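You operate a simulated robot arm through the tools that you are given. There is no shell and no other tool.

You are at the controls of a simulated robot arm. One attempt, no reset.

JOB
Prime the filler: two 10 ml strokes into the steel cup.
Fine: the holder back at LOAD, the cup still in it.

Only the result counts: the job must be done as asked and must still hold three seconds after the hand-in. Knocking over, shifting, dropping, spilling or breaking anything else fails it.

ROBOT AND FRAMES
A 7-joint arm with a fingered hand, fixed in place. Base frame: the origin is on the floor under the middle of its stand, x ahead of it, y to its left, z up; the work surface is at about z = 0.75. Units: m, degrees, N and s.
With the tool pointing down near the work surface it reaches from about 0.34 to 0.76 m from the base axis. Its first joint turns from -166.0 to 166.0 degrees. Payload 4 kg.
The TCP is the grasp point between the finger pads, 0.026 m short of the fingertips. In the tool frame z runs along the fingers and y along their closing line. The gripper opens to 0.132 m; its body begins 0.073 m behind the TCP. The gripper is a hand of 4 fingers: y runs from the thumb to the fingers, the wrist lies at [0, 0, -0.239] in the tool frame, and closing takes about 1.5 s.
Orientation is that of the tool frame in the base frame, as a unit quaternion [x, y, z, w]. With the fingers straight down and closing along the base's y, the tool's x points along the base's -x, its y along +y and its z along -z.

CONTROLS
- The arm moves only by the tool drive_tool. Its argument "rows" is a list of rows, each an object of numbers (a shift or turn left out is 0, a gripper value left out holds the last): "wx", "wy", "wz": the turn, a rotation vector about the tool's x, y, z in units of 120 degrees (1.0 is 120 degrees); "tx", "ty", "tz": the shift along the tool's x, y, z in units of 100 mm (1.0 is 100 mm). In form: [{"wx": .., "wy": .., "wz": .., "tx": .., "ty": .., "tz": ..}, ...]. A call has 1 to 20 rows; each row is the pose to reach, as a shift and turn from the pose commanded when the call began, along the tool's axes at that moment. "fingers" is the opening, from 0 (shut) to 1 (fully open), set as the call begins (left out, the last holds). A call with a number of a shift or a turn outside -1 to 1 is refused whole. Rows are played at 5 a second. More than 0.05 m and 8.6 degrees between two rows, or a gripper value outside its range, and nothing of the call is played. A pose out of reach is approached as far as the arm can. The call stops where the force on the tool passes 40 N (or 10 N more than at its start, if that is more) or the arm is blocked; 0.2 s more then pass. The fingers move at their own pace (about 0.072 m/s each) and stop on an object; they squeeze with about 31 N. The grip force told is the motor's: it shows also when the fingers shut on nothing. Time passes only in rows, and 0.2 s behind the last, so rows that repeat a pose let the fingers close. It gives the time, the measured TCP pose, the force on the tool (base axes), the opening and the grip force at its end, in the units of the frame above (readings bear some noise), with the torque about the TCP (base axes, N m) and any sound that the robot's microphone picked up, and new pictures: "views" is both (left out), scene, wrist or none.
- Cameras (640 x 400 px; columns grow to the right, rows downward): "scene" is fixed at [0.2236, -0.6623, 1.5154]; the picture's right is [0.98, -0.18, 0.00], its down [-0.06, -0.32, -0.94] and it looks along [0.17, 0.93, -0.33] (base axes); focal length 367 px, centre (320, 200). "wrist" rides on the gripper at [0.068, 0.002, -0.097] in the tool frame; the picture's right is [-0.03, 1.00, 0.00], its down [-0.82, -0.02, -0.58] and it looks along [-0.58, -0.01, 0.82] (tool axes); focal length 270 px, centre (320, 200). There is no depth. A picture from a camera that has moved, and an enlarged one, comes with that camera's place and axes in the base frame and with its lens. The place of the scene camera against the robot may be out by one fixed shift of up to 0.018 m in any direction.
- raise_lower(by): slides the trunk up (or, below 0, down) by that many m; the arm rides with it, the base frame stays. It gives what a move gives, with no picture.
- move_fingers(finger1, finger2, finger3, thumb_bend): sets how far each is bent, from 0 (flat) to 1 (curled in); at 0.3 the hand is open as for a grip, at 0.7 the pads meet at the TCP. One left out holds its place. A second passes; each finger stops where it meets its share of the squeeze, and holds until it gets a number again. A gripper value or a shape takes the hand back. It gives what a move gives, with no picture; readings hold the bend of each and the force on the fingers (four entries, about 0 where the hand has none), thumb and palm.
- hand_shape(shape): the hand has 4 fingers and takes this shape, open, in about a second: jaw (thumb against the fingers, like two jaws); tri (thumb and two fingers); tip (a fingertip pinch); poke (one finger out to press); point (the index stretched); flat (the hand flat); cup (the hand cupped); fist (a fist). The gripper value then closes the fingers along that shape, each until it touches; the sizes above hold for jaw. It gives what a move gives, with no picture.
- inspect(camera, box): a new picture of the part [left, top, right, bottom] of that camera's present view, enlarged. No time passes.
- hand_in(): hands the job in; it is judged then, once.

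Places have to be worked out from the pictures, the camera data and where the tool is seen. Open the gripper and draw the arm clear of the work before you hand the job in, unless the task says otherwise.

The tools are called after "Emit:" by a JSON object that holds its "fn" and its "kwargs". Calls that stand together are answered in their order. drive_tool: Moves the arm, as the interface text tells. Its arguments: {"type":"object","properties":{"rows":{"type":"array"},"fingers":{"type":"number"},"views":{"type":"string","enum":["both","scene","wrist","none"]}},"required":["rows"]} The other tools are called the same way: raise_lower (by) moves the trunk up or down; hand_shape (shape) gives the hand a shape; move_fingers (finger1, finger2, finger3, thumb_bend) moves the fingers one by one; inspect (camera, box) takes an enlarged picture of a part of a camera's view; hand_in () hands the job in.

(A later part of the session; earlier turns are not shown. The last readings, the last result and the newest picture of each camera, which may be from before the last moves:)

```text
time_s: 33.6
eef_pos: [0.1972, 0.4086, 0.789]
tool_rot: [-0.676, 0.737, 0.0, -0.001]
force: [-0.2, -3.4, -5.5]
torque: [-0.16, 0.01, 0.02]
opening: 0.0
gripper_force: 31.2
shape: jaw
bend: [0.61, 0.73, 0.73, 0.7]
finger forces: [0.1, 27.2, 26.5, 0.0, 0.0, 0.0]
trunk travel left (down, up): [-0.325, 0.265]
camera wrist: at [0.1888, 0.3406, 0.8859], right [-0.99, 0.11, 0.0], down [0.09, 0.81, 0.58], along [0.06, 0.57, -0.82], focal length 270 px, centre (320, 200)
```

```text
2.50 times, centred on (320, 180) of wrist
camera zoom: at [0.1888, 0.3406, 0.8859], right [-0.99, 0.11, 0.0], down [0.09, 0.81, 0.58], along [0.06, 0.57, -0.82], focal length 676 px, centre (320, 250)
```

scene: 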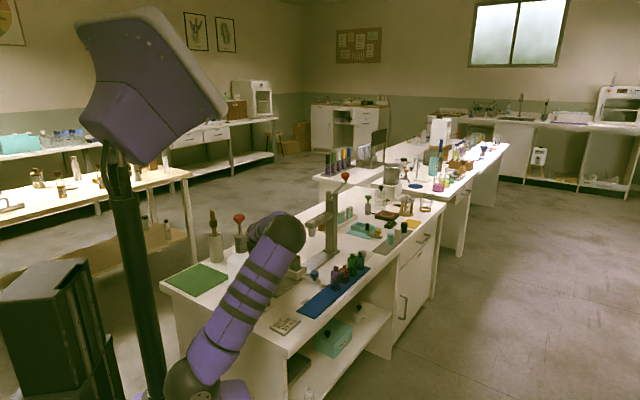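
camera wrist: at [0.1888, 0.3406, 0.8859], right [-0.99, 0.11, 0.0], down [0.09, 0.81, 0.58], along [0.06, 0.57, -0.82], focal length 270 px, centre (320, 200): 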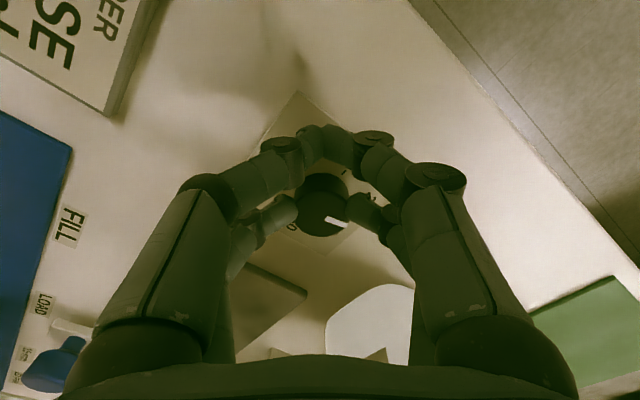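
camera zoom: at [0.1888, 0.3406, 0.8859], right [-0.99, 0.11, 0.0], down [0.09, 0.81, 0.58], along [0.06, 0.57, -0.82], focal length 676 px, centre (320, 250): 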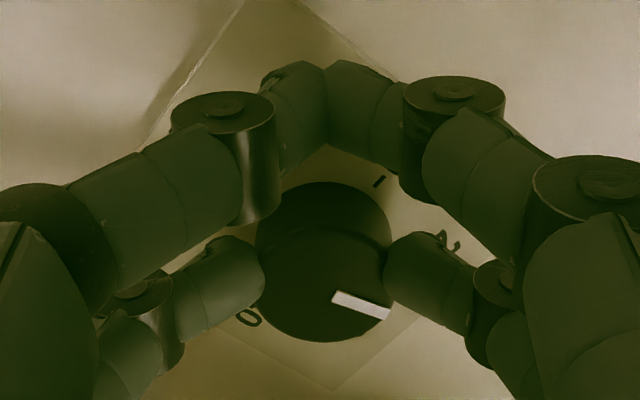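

Gripped again; I turn 90° further counter-clockwise.

Emit:
{"fn": "drive_tool", "kwargs": {"rows": [{"wz": -0.0417, "tx": -0.0007, "ty": -0.0171}, {"wz": -0.0833, "tx": -0.003, "ty": -0.034}, {"wz": -0.125, "tx": -0.0067, "ty": -0.0507}, {"wz": -0.1667, "tx": -0.0118, "ty": -0.067}, {"wz": -0.2083, "tx": -0.0184, "ty": -0.0828}, {"wz": -0.25, "tx": -0.0263, "ty": -0.098}, {"wz": -0.2917, "tx": -0.0354, "ty": -0.1124}, {"wz": -0.3333, "tx": -0.0459, "ty": -0.126}, {"wz": -0.375, "tx": -0.0574, "ty": -0.1386}, {"wz": -0.4167, "tx": -0.07, "ty": -0.1501}, {"wz": -0.4583, "tx": -0.0836, "ty": -0.1606}, {"wz": -0.5, "tx": -0.098, "ty": -0.1697}, {"wz": -0.5417, "tx": -0.1132, "ty": -0.1776}, {"wz": -0.5833, "tx": -0.129, "ty": -0.1842}, {"wz": -0.625, "tx": -0.1453, "ty": -0.1893}, {"wz": -0.6667, "tx": -0.162, "ty": -0.193}, {"wz": -0.7083, "tx": -0.1789, "ty": -0.1953}, {"wz": -0.75, "tx": -0.196, "ty": -0.196}, {"wz": -0.75, "tx": -0.196, "ty": -0.196}], "views": "wrist"}}

Emit:
{"fn": "inspect", "kwargs": {"camera": "wrist", "box": [220, 100, 420, 260]}}

```text
time_s: 37.6
eef_pos: [0.2179, 0.4279, 0.7898]
tool_rot: [0.999, -0.044, 0.0, 0.0]
force: [11.3, 3.7, -2.9]
torque: [0.13, -0.22, -0.76]
opening: 0.0
gripper_force: 31.2
shape: jaw
bend: [0.61, 0.73, 0.73, 0.7]
finger forces: [0.1, 25.8, 35.9, 0.1, 0.0, 0.1]
trunk travel left (down, up): [-0.325, 0.265]
camera wrist: at [0.2866, 0.4193, 0.8856], right [-0.11, -0.99, 0.0], down [-0.81, 0.09, 0.58], along [-0.57, 0.06, -0.82], focal length 270 px, centre (320, 200)
```

wrist: 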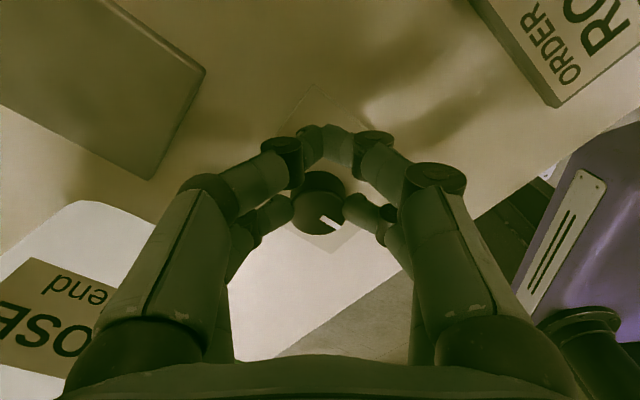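

```text
2.50 times, centred on (320, 180) of wrist
camera zoom: at [0.2866, 0.4193, 0.8856], right [-0.11, -0.99, 0.0], down [-0.81, 0.09, 0.58], along [-0.57, 0.06, -0.82], focal length 676 px, centre (320, 250)
```

zoom: 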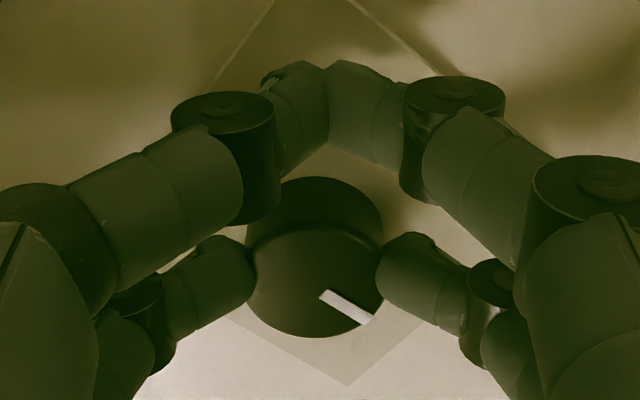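

The torque of −0.76 N m and a slight finger slip suggest an end stop at 10. I open, lift and check the pointer.

Emit:
{"fn": "drive_tool", "kwargs": {"rows": [{}, {}, {}, {}, {}, {"tz": -0.15}, {"tz": -0.3}, {"tz": -0.45}, {"tz": -0.6}, {"tz": -0.6}], "fingers": 0.45, "views": "both"}}

Emit:
{"fn": "inspect", "kwargs": {"camera": "wrist", "box": [240, 50, 400, 210]}}

Emit:
{"fn": "inspect", "kwargs": {"camera": "scene", "box": [235, 280, 285, 325]}}

```text
time_s: 39.8
eef_pos: [0.2187, 0.4265, 0.8497]
tool_rot: [0.999, -0.044, 0.0, -0.001]
force: [-0.1, -0.5, -0.4]
torque: [0.0, 0.01, 0.02]
opening: 0.0589
gripper_force: 0.0
shape: jaw
bend: [0.73, 0.73, 0.73, 0.7]
finger forces: [0.0, 0.0, 0.0, 0.0, 0.0, 0.0]
trunk travel left (down, up): [-0.325, 0.265]
camera wrist: at [0.2858, 0.4185, 0.9466], right [-0.11, -0.99, 0.0], down [-0.81, 0.09, 0.58], along [-0.57, 0.06, -0.82], focal length 270 px, centre (320, 200)
```

scene: 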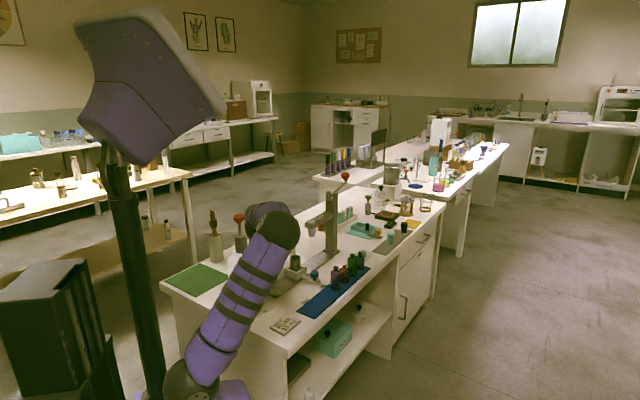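
wrist: 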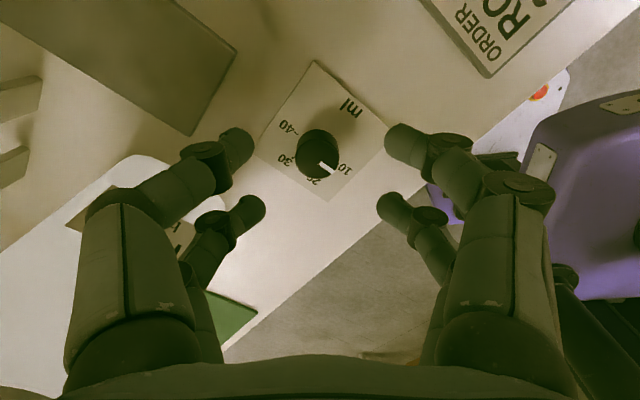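

```text
2.50 times, centred on (320, 130) of wrist
camera zoom: at [0.2858, 0.4185, 0.9466], right [-0.11, -0.99, 0.0], down [-0.81, 0.09, 0.58], along [-0.57, 0.06, -0.82], focal length 676 px, centre (320, 375)
```

zoom: 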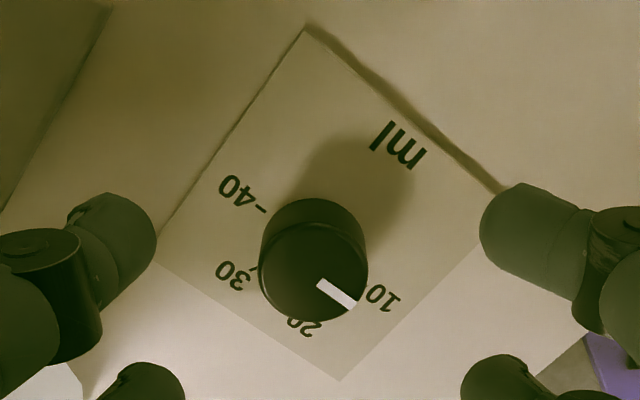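

```text
8.89 times, centred on (260, 302) of scene
camera zoom: at [0.2236, -0.6623, 1.5154], right [0.98, -0.18, 0.0], down [-0.06, -0.32, -0.94], along [0.17, 0.93, -0.33], focal length 3261 px, centre (853, -711)
```

zoom: 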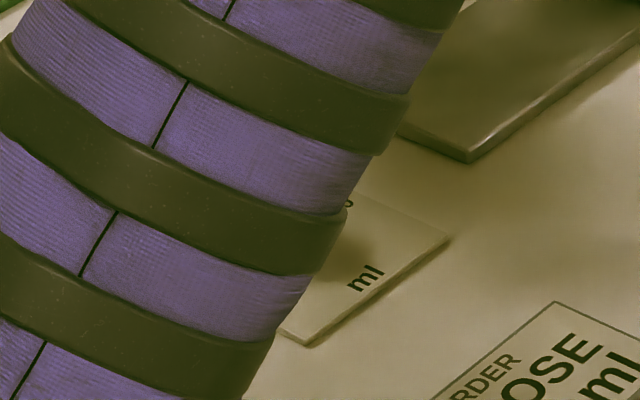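

The pointer appears to be at 10. I raise and rotate toward φ=225° for a cleaner, more overhead check of the dial, which is also the orientation I want for the holder's knob.

Emit:
{"fn": "drive_tool", "kwargs": {"rows": [{"tz": -0.2, "tx": -0.04}, {"tz": -0.4, "tx": -0.08}, {"tz": -0.6, "tx": -0.12}, {"tz": -0.7, "tx": -0.16, "wz": 0.05}, {"tz": -0.8, "tx": -0.2, "wz": 0.1}, {"tz": -0.85, "tx": -0.2, "wz": 0.16}, {"tz": -0.9, "tx": -0.2, "wz": 0.22}, {"tz": -0.95, "tx": -0.2, "wz": 0.28}, {"tz": -1.0, "tx": -0.2, "wz": 0.333}, {"tz": -1.0, "tx": -0.2, "wz": 0.333}], "views": "both"}}

Emit:
{"fn": "inspect", "kwargs": {"camera": "wrist", "box": [270, 40, 370, 140]}}

Emit:
{"fn": "inspect", "kwargs": {"camera": "scene", "box": [220, 200, 340, 320]}}

```text
time_s: 42.0
eef_pos: [0.1967, 0.4293, 0.9493]
tool_rot: [0.924, -0.383, 0.0, 0.0]
force: [0.9, 0.3, -1.0]
torque: [-0.01, -0.02, -0.02]
opening: 0.0589
gripper_force: 0.1
shape: jaw
bend: [0.73, 0.73, 0.73, 0.7]
finger forces: [0.0, 0.0, 0.0, 0.0, 0.0, 0.1]
trunk travel left (down, up): [-0.325, 0.265]
camera wrist: at [0.2449, 0.3783, 1.0459], right [-0.73, -0.69, 0.0], down [-0.56, 0.59, 0.58], along [-0.4, 0.42, -0.82], focal length 270 px, centre (320, 200)
```

scene: 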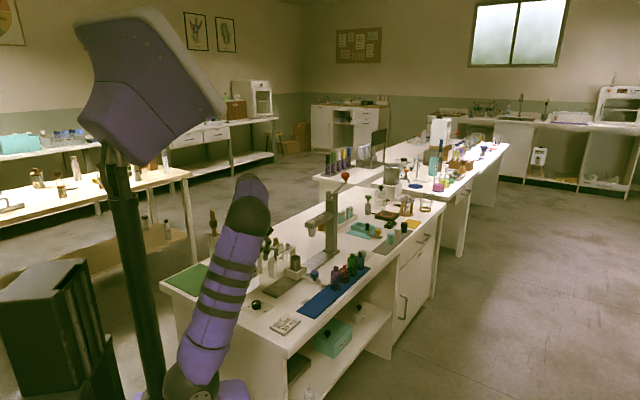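
wrist: 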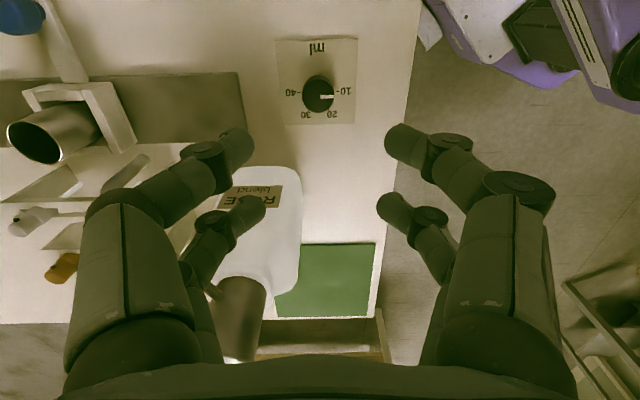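

```text
4.00 times, centred on (320, 90) of wrist
camera zoom: at [0.2449, 0.3783, 1.0459], right [-0.73, -0.69, 0.0], down [-0.56, 0.59, 0.58], along [-0.4, 0.42, -0.82], focal length 1081 px, centre (320, 640)
```

zoom: 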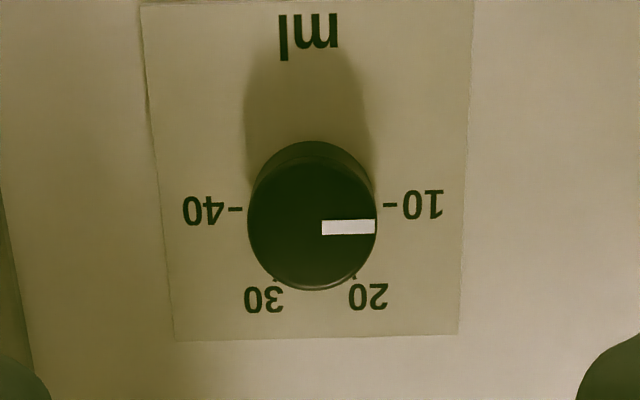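

```text
3.33 times, centred on (280, 260) of scene
camera zoom: at [0.2236, -0.6623, 1.5154], right [0.98, -0.18, 0.0], down [-0.06, -0.32, -0.94], along [0.17, 0.93, -0.33], focal length 1223 px, centre (453, 0)
```

zoom: 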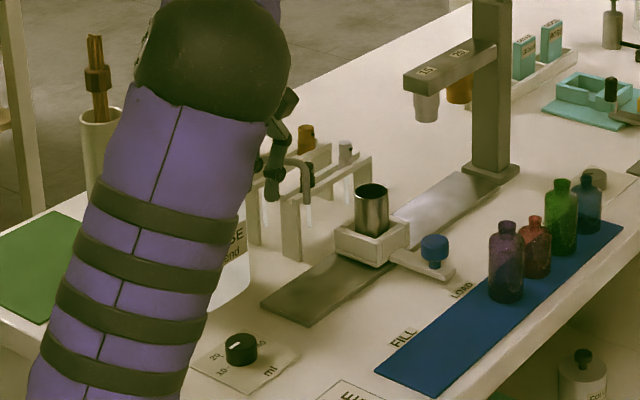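

The pointer is exactly on 10. Next I bring the hand over the blue knob, going first toward −e2 away from the jug and then along +e1 at z ≈ 0.95.

Emit:
{"fn": "drive_tool", "kwargs": {"rows": [{"tx": 0.25}, {"tx": 0.5}, {"tx": 0.75, "ty": -0.1}, {"tx": 0.75, "ty": -0.35}, {"tx": 0.75, "ty": -0.6}, {"tx": 0.75, "ty": -0.85}, {"tx": 0.75, "ty": -1.0}], "views": "none"}}

Emit:
{"fn": "drive_tool", "kwargs": {"rows": [{"ty": -0.25}, {"ty": -0.5}, {"ty": -0.75}, {"ty": -1.0}, {"ty": -1.0}], "views": "both"}}

```text
time_s: 43.6
eef_pos: [0.3209, 0.4464, 0.9496]
tool_rot: [0.924, -0.382, 0.0, -0.001]
force: [-0.8, -0.3, -1.1]
torque: [0.01, 0.01, -0.01]
opening: 0.0589
gripper_force: 0.1
shape: jaw
bend: [0.73, 0.73, 0.73, 0.7]
finger forces: [0.0, 0.0, 0.1, 0.0, 0.0, 0.0]
trunk travel left (down, up): [-0.325, 0.265]
```

```text
time_s: 44.8
eef_pos: [0.3925, 0.517, 0.9483]
tool_rot: [0.924, -0.382, 0.0, 0.0]
force: [-0.2, -0.7, 0.0]
torque: [0.0, 0.01, -0.03]
opening: 0.0591
gripper_force: 0.0
shape: jaw
bend: [0.73, 0.73, 0.73, 0.7]
finger forces: [0.1, 0.0, 0.0, 0.1, 0.0, 0.1]
trunk travel left (down, up): [-0.325, 0.265]
camera wrist: at [0.4395, 0.4678, 1.0453], right [-0.72, -0.69, 0.0], down [-0.56, 0.59, 0.58], along [-0.4, 0.42, -0.82], focal length 270 px, centre (320, 200)
```

scene: 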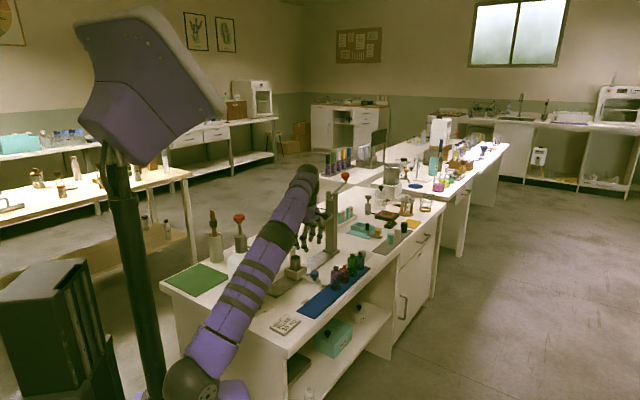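
wrist: 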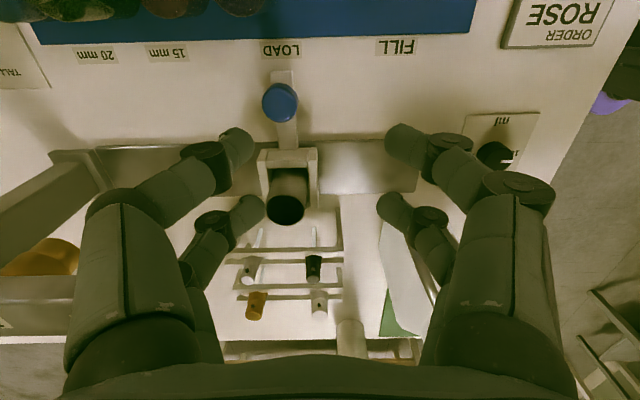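

Emit:
{"fn": "inspect", "kwargs": {"camera": "wrist", "box": [220, 20, 420, 230]}}

Emit:
{"fn": "inspect", "kwargs": {"camera": "scene", "box": [270, 225, 350, 305]}}

```text
1.90 times, centred on (320, 125) of wrist
camera zoom: at [0.4395, 0.4678, 1.0453], right [-0.72, -0.69, 0.0], down [-0.56, 0.59, 0.58], along [-0.4, 0.42, -0.82], focal length 515 px, centre (320, 343)
```

zoom: 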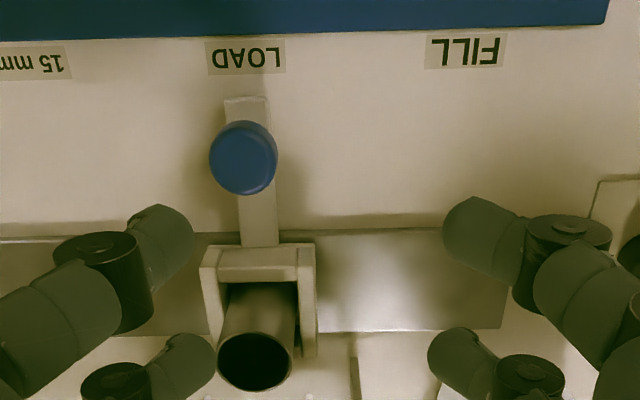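

```text
5.00 times, centred on (310, 265) of scene
camera zoom: at [0.2236, -0.6623, 1.5154], right [0.98, -0.18, 0.0], down [-0.06, -0.32, -0.94], along [0.17, 0.93, -0.33], focal length 1834 px, centre (370, -125)
```

zoom: 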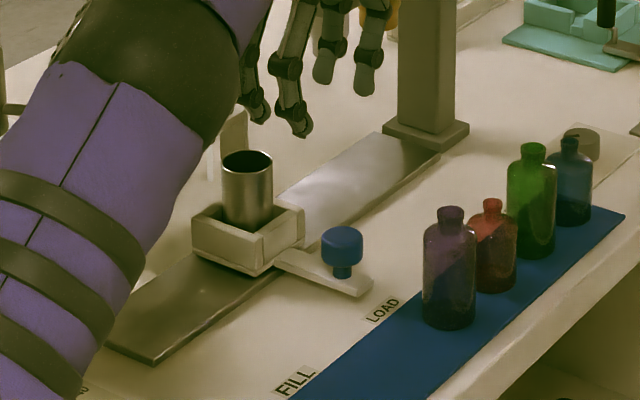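

The knob centre is near (0.419, 0.537). The label spacing gives about 0.108 m from LOAD to FILL. I move over the knob and descend to z ≈ 0.865 for a check.

Emit:
{"fn": "drive_tool", "kwargs": {"rows": [{"tx": 0.03, "ty": -0.17}, {"tx": 0.05, "ty": -0.335}, {"tx": 0.05, "ty": -0.335, "tz": 0.2}, {"tx": 0.05, "ty": -0.335, "tz": 0.4}, {"tx": 0.05, "ty": -0.335, "tz": 0.6}, {"tx": 0.05, "ty": -0.335, "tz": 0.8}, {"tx": 0.05, "ty": -0.335, "tz": 0.85}, {"tx": 0.05, "ty": -0.335, "tz": 0.85}], "views": "both"}}

Emit:
{"fn": "inspect", "kwargs": {"camera": "wrist", "box": [220, 60, 420, 260]}}

Emit:
{"fn": "inspect", "kwargs": {"camera": "scene", "box": [270, 225, 350, 305]}}

```text
time_s: 46.6
eef_pos: [0.4199, 0.538, 0.8634]
tool_rot: [0.924, -0.383, 0.0, 0.0]
force: [0.7, -0.4, -0.3]
torque: [-0.02, -0.03, 0.0]
opening: 0.0588
gripper_force: 0.1
shape: jaw
bend: [0.73, 0.73, 0.73, 0.7]
finger forces: [0.0, 0.0, 0.0, 0.0, 0.0, 0.0]
out of reach, approached as far as the arm can: row 2, 3
trunk travel left (down, up): [-0.325, 0.265]
camera wrist: at [0.4665, 0.4875, 0.9608], right [-0.72, -0.69, 0.0], down [-0.56, 0.59, 0.58], along [-0.4, 0.42, -0.82], focal length 270 px, centre (320, 200)
```

scene: 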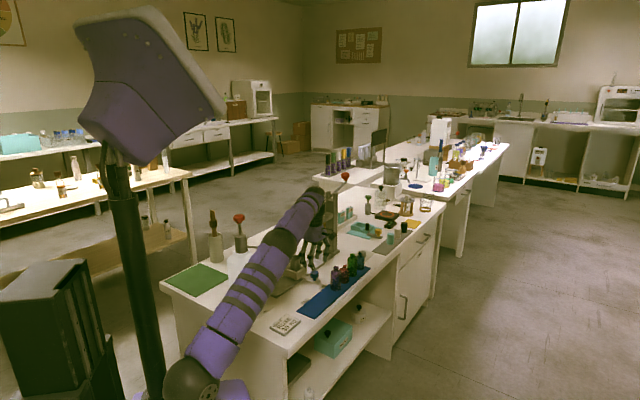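
wrist: 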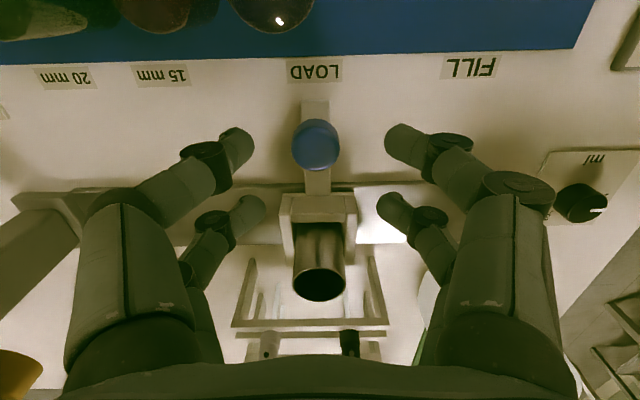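

```text
2.00 times, centred on (320, 160) of wrist
camera zoom: at [0.4665, 0.4875, 0.9608], right [-0.72, -0.69, 0.0], down [-0.56, 0.59, 0.58], along [-0.4, 0.42, -0.82], focal length 541 px, centre (320, 280)
```

zoom: 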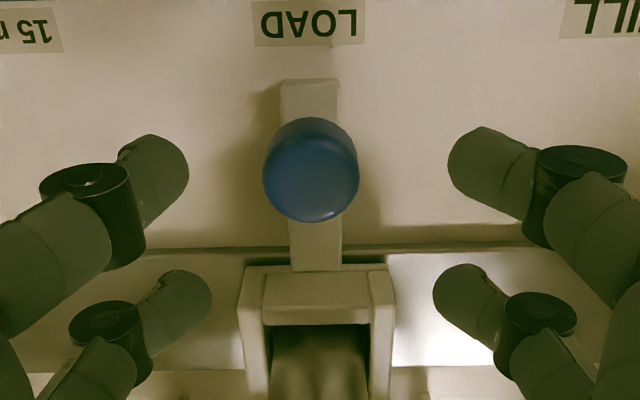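

```text
5.00 times, centred on (310, 265) of scene
camera zoom: at [0.2236, -0.6623, 1.5154], right [0.98, -0.18, 0.0], down [-0.06, -0.32, -0.94], along [0.17, 0.93, -0.33], focal length 1834 px, centre (370, -125)
```

zoom: 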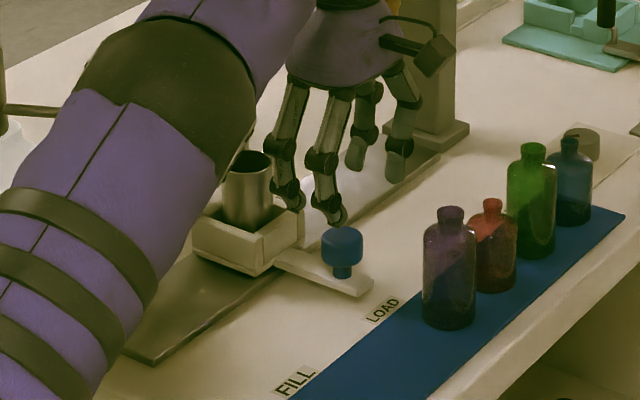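

The knob is centred within 2 mm. I descend to TCP z ≈ 0.815, so the fingertips surround the cap above the bar, and then close all four fingers round it.

Emit:
{"fn": "drive_tool", "kwargs": {"rows": [{"ty": -0.02, "tz": 0.1}, {"ty": -0.02, "tz": 0.2}, {"ty": -0.02, "tz": 0.3}, {"ty": -0.02, "tz": 0.4}, {"ty": -0.02, "tz": 0.48}, {"ty": -0.02, "tz": 0.48}], "views": "both"}}

Emit:
{"fn": "inspect", "kwargs": {"camera": "wrist", "box": [220, 80, 420, 280]}}

Emit:
{"fn": "inspect", "kwargs": {"camera": "scene", "box": [270, 225, 350, 305]}}

```text
time_s: 48.0
eef_pos: [0.4202, 0.54, 0.8156]
tool_rot: [0.924, -0.383, 0.0, 0.0]
force: [-0.5, 0.3, 0.3]
torque: [0.04, -0.03, -0.01]
opening: 0.0589
gripper_force: 0.0
shape: jaw
bend: [0.73, 0.73, 0.73, 0.7]
finger forces: [0.1, 0.0, 0.1, 0.1, 0.1, 0.0]
trunk travel left (down, up): [-0.325, 0.265]
camera wrist: at [0.4678, 0.4891, 0.9125], right [-0.72, -0.69, 0.0], down [-0.56, 0.59, 0.58], along [-0.4, 0.42, -0.82], focal length 270 px, centre (320, 200)
```

scene: 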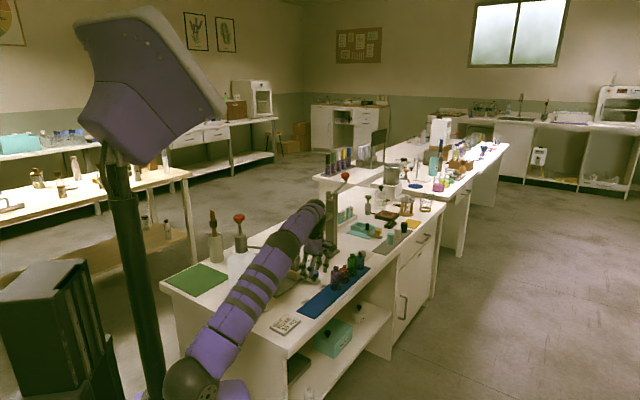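
wrist: 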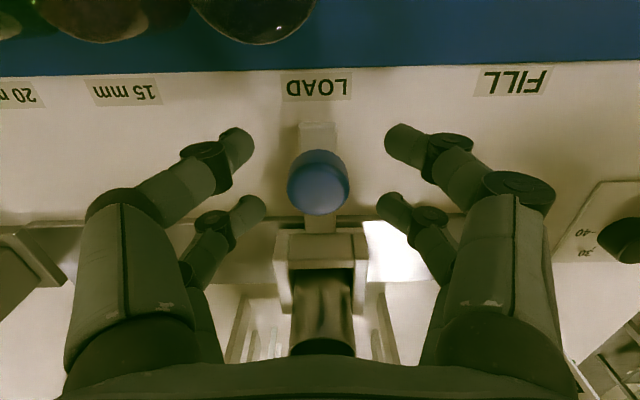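

```text
2.00 times, centred on (320, 180) of wrist
camera zoom: at [0.4678, 0.4891, 0.9125], right [-0.72, -0.69, 0.0], down [-0.56, 0.59, 0.58], along [-0.4, 0.42, -0.82], focal length 541 px, centre (320, 240)
```

zoom: 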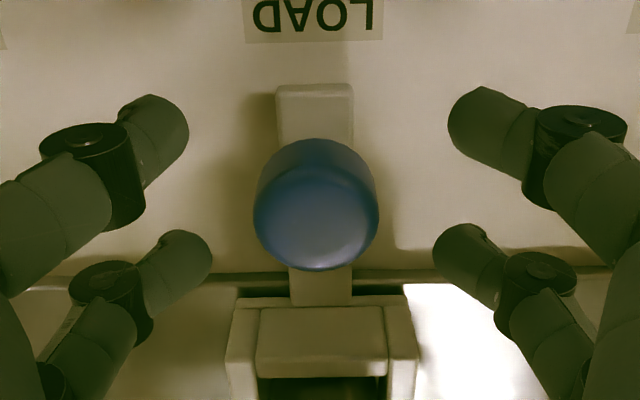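

```text
5.00 times, centred on (310, 265) of scene
camera zoom: at [0.2236, -0.6623, 1.5154], right [0.98, -0.18, 0.0], down [-0.06, -0.32, -0.94], along [0.17, 0.93, -0.33], focal length 1834 px, centre (370, -125)
```

zoom: 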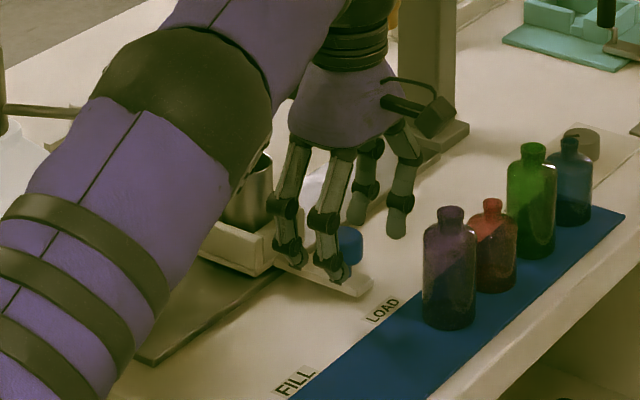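

The tips are level with the cap's underside and the knob is centred. Closing now.

Emit:
{"fn": "drive_tool", "kwargs": {"rows": [{}, {}, {}, {}, {}, {}, {}], "fingers": 0.0, "views": "wrist"}}

Emit:
{"fn": "inspect", "kwargs": {"camera": "wrist", "box": [220, 80, 420, 280]}}

Emit:
{"fn": "inspect", "kwargs": {"camera": "scene", "box": [270, 225, 350, 305]}}

```text
time_s: 49.6
eef_pos: [0.4168, 0.5435, 0.8159]
tool_rot: [0.924, -0.382, -0.001, 0.0]
force: [-17.8, 15.9, -3.3]
torque: [0.34, 0.4, 0.05]
opening: 0.0
gripper_force: 31.4
shape: jaw
bend: [0.61, 0.73, 0.73, 0.7]
finger forces: [0.0, 27.6, 27.1, 0.0, 0.0, 0.1]
trunk travel left (down, up): [-0.325, 0.265]
camera wrist: at [0.4652, 0.4915, 0.9122], right [-0.72, -0.69, 0.0], down [-0.56, 0.59, 0.58], along [-0.4, 0.42, -0.81], focal length 270 px, centre (320, 200)
```

wrist: 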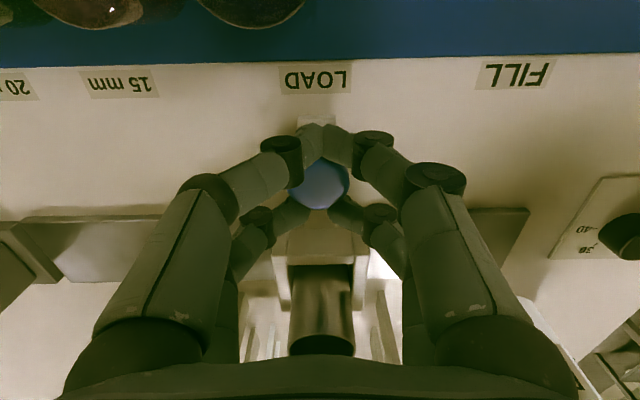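

```text
2.00 times, centred on (320, 180) of wrist
camera zoom: at [0.4652, 0.4915, 0.9122], right [-0.72, -0.69, 0.0], down [-0.56, 0.59, 0.58], along [-0.4, 0.42, -0.81], focal length 541 px, centre (320, 240)
```

zoom: 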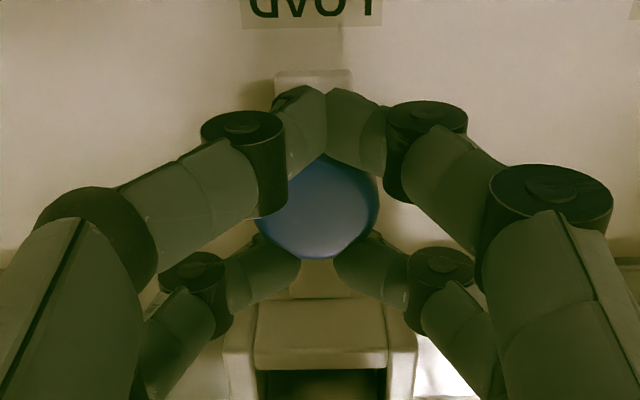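

```text
5.00 times, centred on (310, 265) of scene
camera zoom: at [0.2236, -0.6623, 1.5154], right [0.98, -0.18, 0.0], down [-0.06, -0.32, -0.94], along [0.17, 0.93, -0.33], focal length 1834 px, centre (370, -125)
```

zoom: 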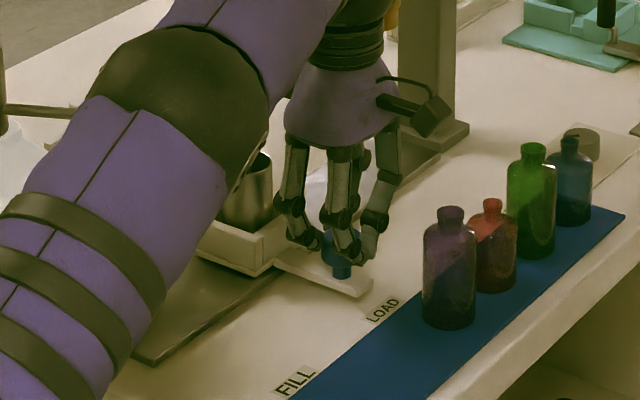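

Closing shifted the hand about 5 mm toward +e2 with about 24 N of side load. I relieve that by commanding 6 mm that way before sliding.

Emit:
{"fn": "drive_tool", "kwargs": {"rows": [{"tx": -0.02}, {"tx": -0.04}, {"tx": -0.06}, {"tx": -0.06}], "views": "none"}}

```text
time_s: 50.6
eef_pos: [0.4173, 0.5432, 0.8154]
tool_rot: [0.923, -0.384, 0.001, 0.001]
force: [-7.1, 6.5, -2.5]
torque: [0.15, 0.2, 0.05]
opening: 0.0002
gripper_force: 30.6
shape: jaw
bend: [0.61, 0.73, 0.73, 0.7]
finger forces: [0.1, 23.3, 23.3, 0.0, 0.0, 0.0]
trunk travel left (down, up): [-0.325, 0.265]
```

Side load is down to about 10 N. I slide along −e1 (tool +y) slowly, 1 cm per row, toward FILL.

Emit:
{"fn": "drive_tool", "kwargs": {"rows": [{"ty": 0.05}, {"ty": 0.1}, {"ty": 0.18}, {"ty": 0.27}, {"ty": 0.36}, {"ty": 0.45}, {"ty": 0.5}, {"ty": 0.5}], "views": "both"}}

Emit:
{"fn": "inspect", "kwargs": {"camera": "wrist", "box": [220, 30, 560, 240]}}

```text
time_s: 52.4
eef_pos: [0.383, 0.5072, 0.8169]
tool_rot: [0.924, -0.383, 0.0, 0.0]
force: [-2.0, 1.4, -5.6]
torque: [-0.03, 0.04, 0.09]
opening: 0.0002
gripper_force: 30.8
shape: jaw
bend: [0.61, 0.73, 0.73, 0.7]
finger forces: [0.0, 27.0, 27.0, 0.0, 0.0, 0.0]
trunk travel left (down, up): [-0.325, 0.265]
camera wrist: at [0.4289, 0.4578, 0.9127], right [-0.72, -0.69, 0.0], down [-0.56, 0.59, 0.58], along [-0.4, 0.42, -0.82], focal length 270 px, centre (320, 200)
```

scene: 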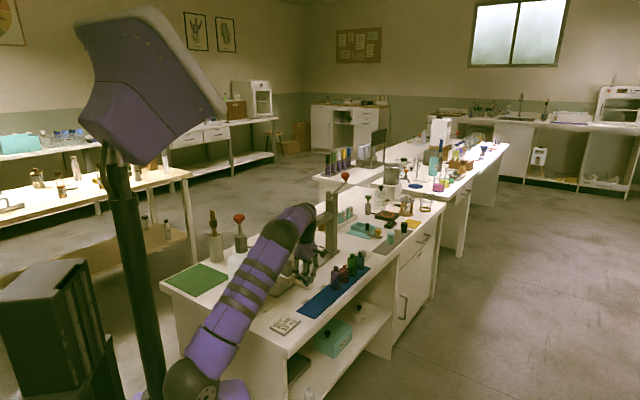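
wrist: 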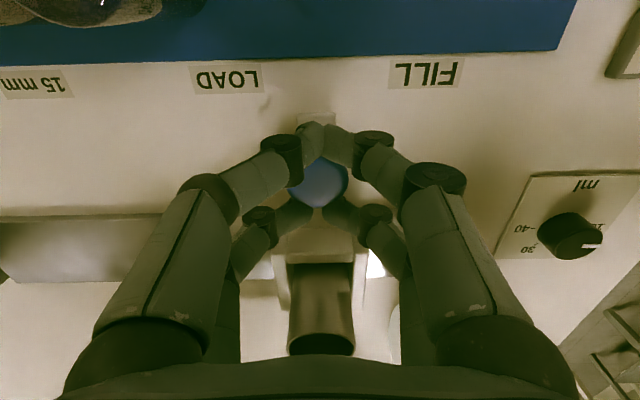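

```text
1.88 times, centred on (390, 135) of wrist
camera zoom: at [0.4289, 0.4578, 0.9127], right [-0.72, -0.69, 0.0], down [-0.56, 0.59, 0.58], along [-0.4, 0.42, -0.82], focal length 509 px, centre (188, 322)
```

zoom: 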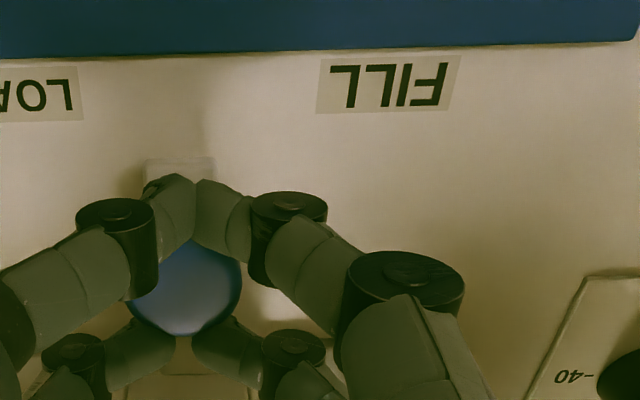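

It slides smoothly. By the labels FILL is another 60 mm; I go 57 mm slowly and re-measure.

Emit:
{"fn": "drive_tool", "kwargs": {"rows": [{"ty": 0.05}, {"ty": 0.12}, {"ty": 0.2}, {"ty": 0.28}, {"ty": 0.36}, {"ty": 0.44}, {"ty": 0.5}, {"ty": 0.55}, {"ty": 0.57}, {"ty": 0.57}], "views": "both"}}

Emit:
{"fn": "inspect", "kwargs": {"camera": "wrist", "box": [190, 20, 450, 220]}}

Emit:
{"fn": "inspect", "kwargs": {"camera": "scene", "box": [230, 215, 330, 305]}}

```text
time_s: 54.6
eef_pos: [0.3397, 0.4675, 0.8163]
tool_rot: [0.924, -0.382, -0.001, 0.0]
force: [-0.2, -2.9, -8.1]
torque: [-0.09, 0.02, 0.13]
opening: 0.0002
gripper_force: 30.6
shape: jaw
bend: [0.61, 0.73, 0.73, 0.7]
finger forces: [0.0, 27.4, 27.0, 0.0, 0.0, 0.0]
trunk travel left (down, up): [-0.325, 0.265]
camera wrist: at [0.388, 0.417, 0.9127], right [-0.72, -0.69, 0.0], down [-0.56, 0.59, 0.58], along [-0.4, 0.42, -0.82], focal length 270 px, centre (320, 200)
```

scene: 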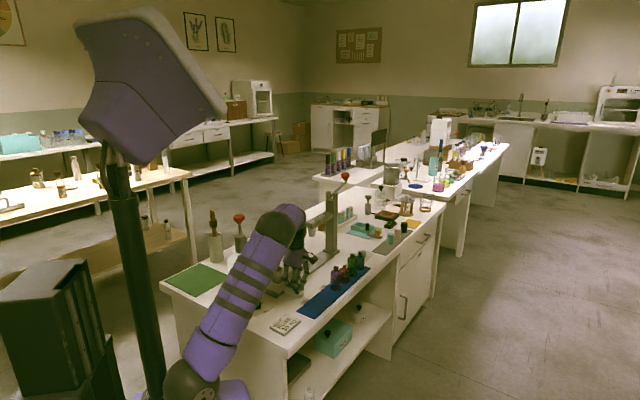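
wrist: 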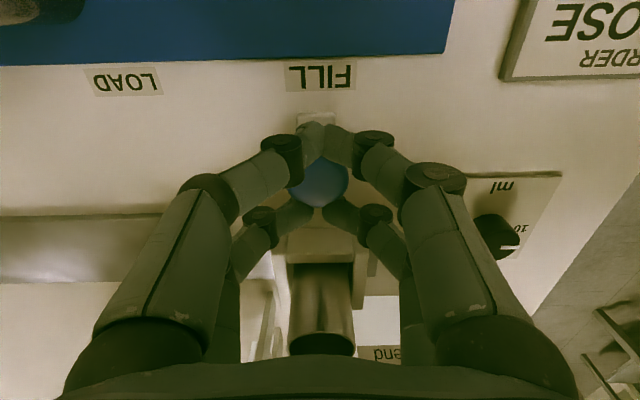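

```text
2.00 times, centred on (320, 120) of wrist
camera zoom: at [0.388, 0.417, 0.9127], right [-0.72, -0.69, 0.0], down [-0.56, 0.59, 0.58], along [-0.4, 0.42, -0.82], focal length 541 px, centre (320, 360)
```

zoom: 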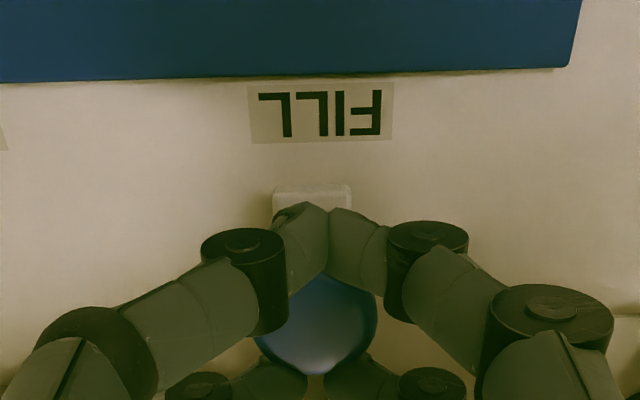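

```text
4.44 times, centred on (280, 260) of scene
camera zoom: at [0.2236, -0.6623, 1.5154], right [0.98, -0.18, 0.0], down [-0.06, -0.32, -0.94], along [0.17, 0.93, -0.33], focal length 1630 px, centre (498, -67)
```

zoom: 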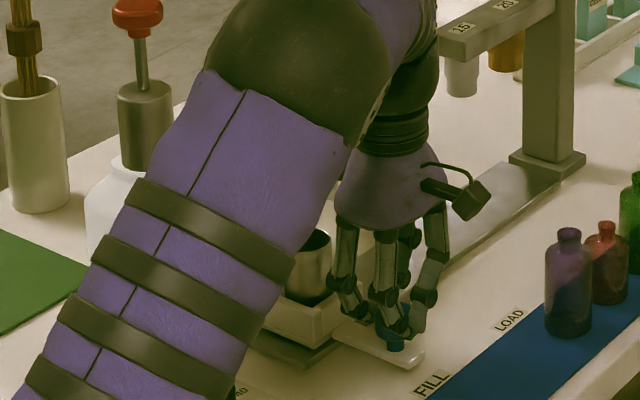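

About 3 mm remain to FILL; I move that and then look for the nozzle over the cup.

Emit:
{"fn": "drive_tool", "kwargs": {"rows": [{"ty": 0.01}, {"ty": 0.02}, {"ty": 0.03}, {"ty": 0.03}], "views": "wrist"}}

Emit:
{"fn": "inspect", "kwargs": {"camera": "wrist", "box": [220, 30, 420, 180]}}

```text
time_s: 55.6
eef_pos: [0.3393, 0.4664, 0.8157]
tool_rot: [0.924, -0.383, -0.001, 0.002]
force: [-1.0, 0.3, -10.2]
torque: [-0.08, -0.06, 0.13]
opening: 0.0
gripper_force: 30.6
shape: jaw
bend: [0.61, 0.73, 0.73, 0.7]
finger forces: [0.0, 27.0, 27.7, 0.1, 0.0, 0.0]
trunk travel left (down, up): [-0.325, 0.265]
camera wrist: at [0.3863, 0.4152, 0.9127], right [-0.72, -0.69, 0.0], down [-0.56, 0.59, 0.58], along [-0.4, 0.42, -0.82], focal length 270 px, centre (320, 200)
```

wrist: 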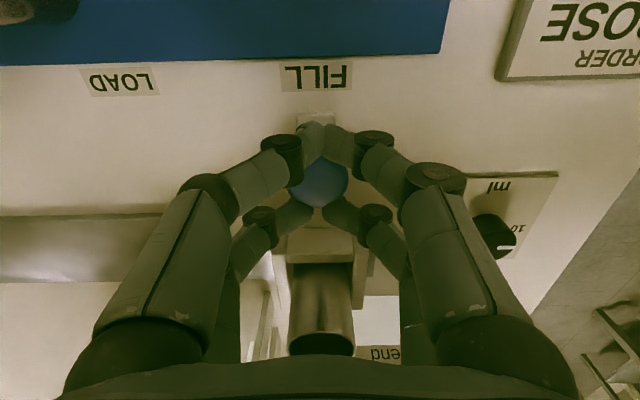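

```text
2.67 times, centred on (320, 105) of wrist
camera zoom: at [0.3863, 0.4152, 0.9127], right [-0.72, -0.69, 0.0], down [-0.56, 0.59, 0.58], along [-0.4, 0.42, -0.82], focal length 721 px, centre (320, 453)
```

zoom: 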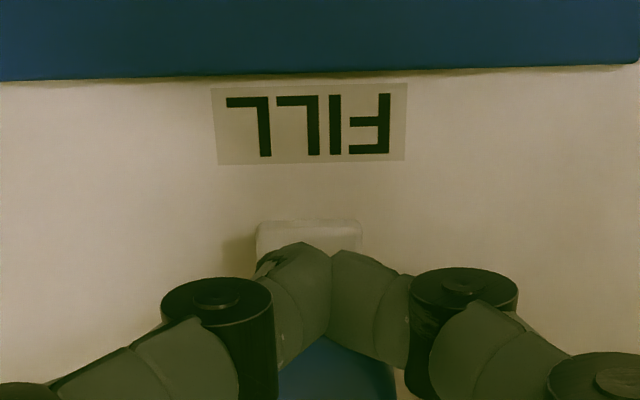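

The bar is aligned with FILL within about 1 mm. I open the fingers and rise straight up, then check the nozzle and cup from above.

Emit:
{"fn": "drive_tool", "kwargs": {"rows": [{}, {}, {}, {}, {}, {}, {"tz": -0.1}, {"tz": -0.25}, {"tz": -0.4}, {"tz": -0.6}, {"tz": -0.8}, {"tz": -1.0}, {"tz": -1.0}], "fingers": 0.45, "views": "both"}}

Emit:
{"fn": "inspect", "kwargs": {"camera": "wrist", "box": [230, 20, 410, 260]}}

Emit:
{"fn": "inspect", "kwargs": {"camera": "scene", "box": [230, 215, 330, 305]}}

```text
time_s: 58.4
eef_pos: [0.3405, 0.4667, 0.9165]
tool_rot: [0.924, -0.382, 0.0, 0.0]
force: [0.4, 0.9, 0.5]
torque: [-0.02, 0.0, -0.02]
opening: 0.0588
gripper_force: 0.1
shape: jaw
bend: [0.73, 0.73, 0.73, 0.7]
finger forces: [0.1, 0.0, 0.1, 0.0, 0.0, 0.0]
trunk travel left (down, up): [-0.325, 0.265]
camera wrist: at [0.3867, 0.4154, 1.013], right [-0.72, -0.69, 0.0], down [-0.56, 0.59, 0.58], along [-0.4, 0.42, -0.82], focal length 270 px, centre (320, 200)
```

scene: 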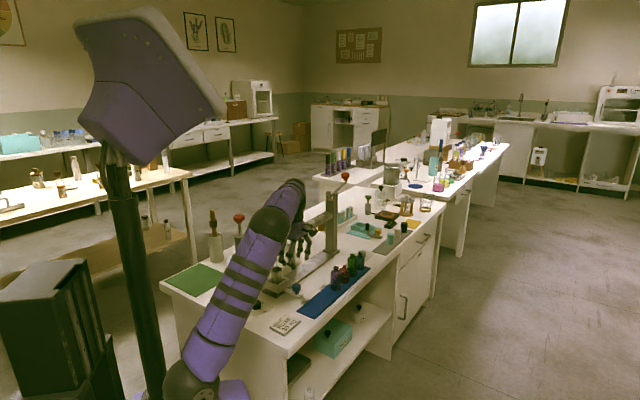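
wrist: 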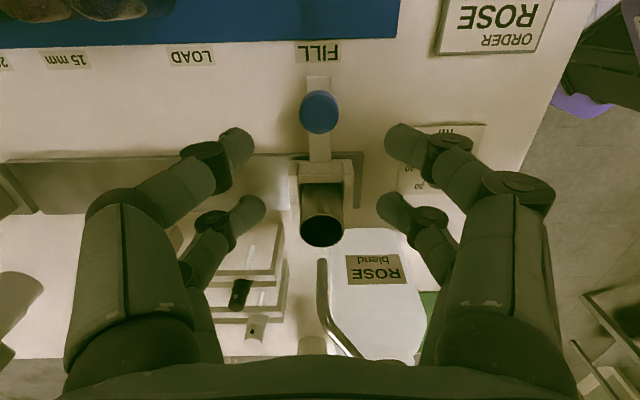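

```text
1.67 times, centred on (320, 140) of wrist
camera zoom: at [0.3867, 0.4154, 1.013], right [-0.72, -0.69, 0.0], down [-0.56, 0.59, 0.58], along [-0.4, 0.42, -0.82], focal length 450 px, centre (320, 300)
```

zoom: 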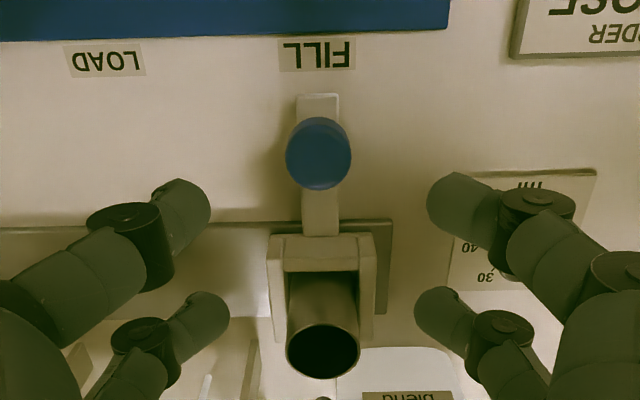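

```text
4.44 times, centred on (280, 260) of scene
camera zoom: at [0.2236, -0.6623, 1.5154], right [0.98, -0.18, 0.0], down [-0.06, -0.32, -0.94], along [0.17, 0.93, -0.33], focal length 1630 px, centre (498, -67)
```

zoom: 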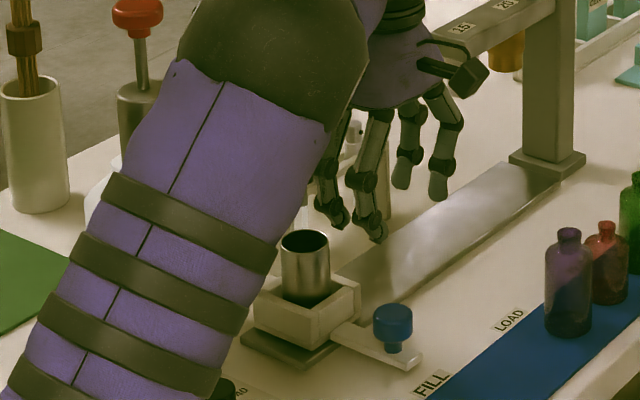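

Along the rail, nozzle and cup line up (both at y_t ≈ 0). I zoom in on the nozzle tip to be sure.

Emit:
{"fn": "inspect", "kwargs": {"camera": "wrist", "box": [270, 190, 390, 360]}}

Emit:
{"fn": "inspect", "kwargs": {"camera": "scene", "box": [225, 195, 285, 275]}}

```text
2.35 times, centred on (330, 275) of wrist
camera zoom: at [0.3867, 0.4154, 1.013], right [-0.72, -0.69, 0.0], down [-0.56, 0.59, 0.58], along [-0.4, 0.42, -0.82], focal length 636 px, centre (296, 24)
```

zoom: 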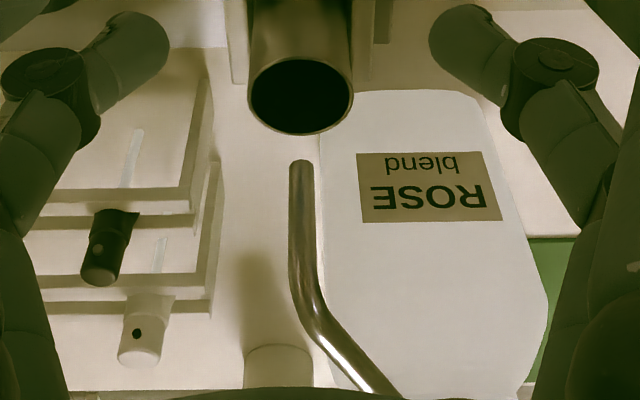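

```text
5.00 times, centred on (255, 235) of scene
camera zoom: at [0.2236, -0.6623, 1.5154], right [0.98, -0.18, 0.0], down [-0.06, -0.32, -0.94], along [0.17, 0.93, -0.33], focal length 1834 px, centre (645, 25)
```

zoom: 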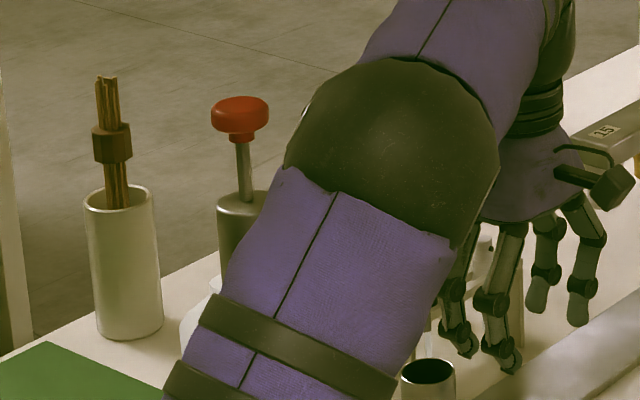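

Nozzle and cup are aligned along the rail. For the pump (head at about (0.157, 0.573, 1.03)) I need more height, so I raise the trunk 0.2 m from this clear spot.

Emit:
{"fn": "raise_lower", "kwargs": {"by": 0.2}}

```text
time_s: 60.5
eef_pos: [0.3396, 0.4655, 1.1158]
tool_rot: [0.924, -0.383, 0.0, 0.0]
force: [0.4, 0.1, 0.2]
torque: [0.03, 0.02, 0.02]
opening: 0.059
gripper_force: 0.0
shape: jaw
bend: [0.73, 0.73, 0.73, 0.7]
finger forces: [0.1, 0.0, 0.0, 0.0, 0.0, 0.0]
trunk travel left (down, up): [-0.525, 0.065]
```

I move toward the pump at z ≈ 1.14 with the fingers closed, stopping halfway to look.

Emit:
{"fn": "drive_tool", "kwargs": {"rows": [{"tz": -0.15}, {"tz": -0.3, "tx": -0.1, "ty": 0.03}, {"tz": -0.3, "tx": -0.3, "ty": 0.09}, {"tz": -0.3, "tx": -0.5, "ty": 0.15}, {"tz": -0.3, "tx": -0.7, "ty": 0.2}, {"tz": -0.3, "tx": -0.85, "ty": 0.25}, {"tz": -0.3, "tx": -1.0, "ty": 0.28}, {"tz": -0.3, "tx": -1.0, "ty": 0.28}], "fingers": 0.0, "views": "both"}}

```text
time_s: 62.3
eef_pos: [0.2478, 0.5178, 1.1469]
tool_rot: [0.924, -0.383, 0.0, 0.0]
force: [-0.5, -0.7, 0.3]
torque: [0.0, 0.0, -0.02]
opening: 0.0
gripper_force: 30.9
shape: jaw
bend: [0.62, 0.63, 0.63, 0.7]
finger forces: [0.1, 0.0, 0.0, 0.0, 0.0, 0.0]
trunk travel left (down, up): [-0.525, 0.065]
camera wrist: at [0.2956, 0.4667, 1.2433], right [-0.72, -0.69, 0.0], down [-0.56, 0.59, 0.58], along [-0.4, 0.42, -0.82], focal length 270 px, centre (320, 200)
```

scene: 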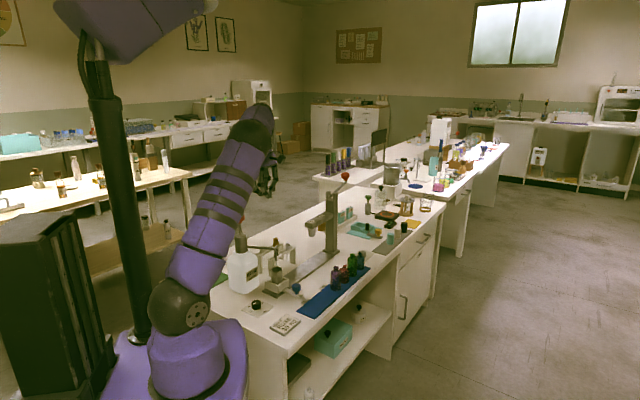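
wrist: 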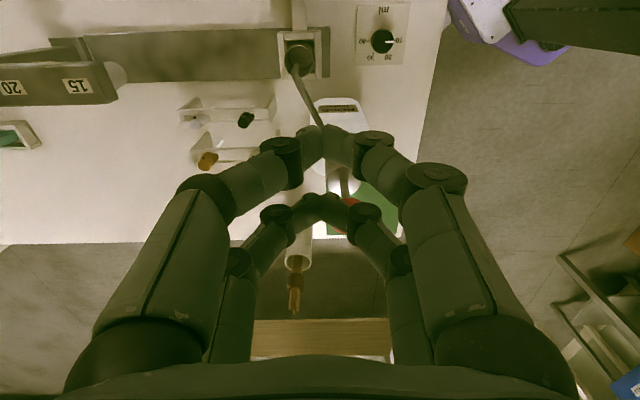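

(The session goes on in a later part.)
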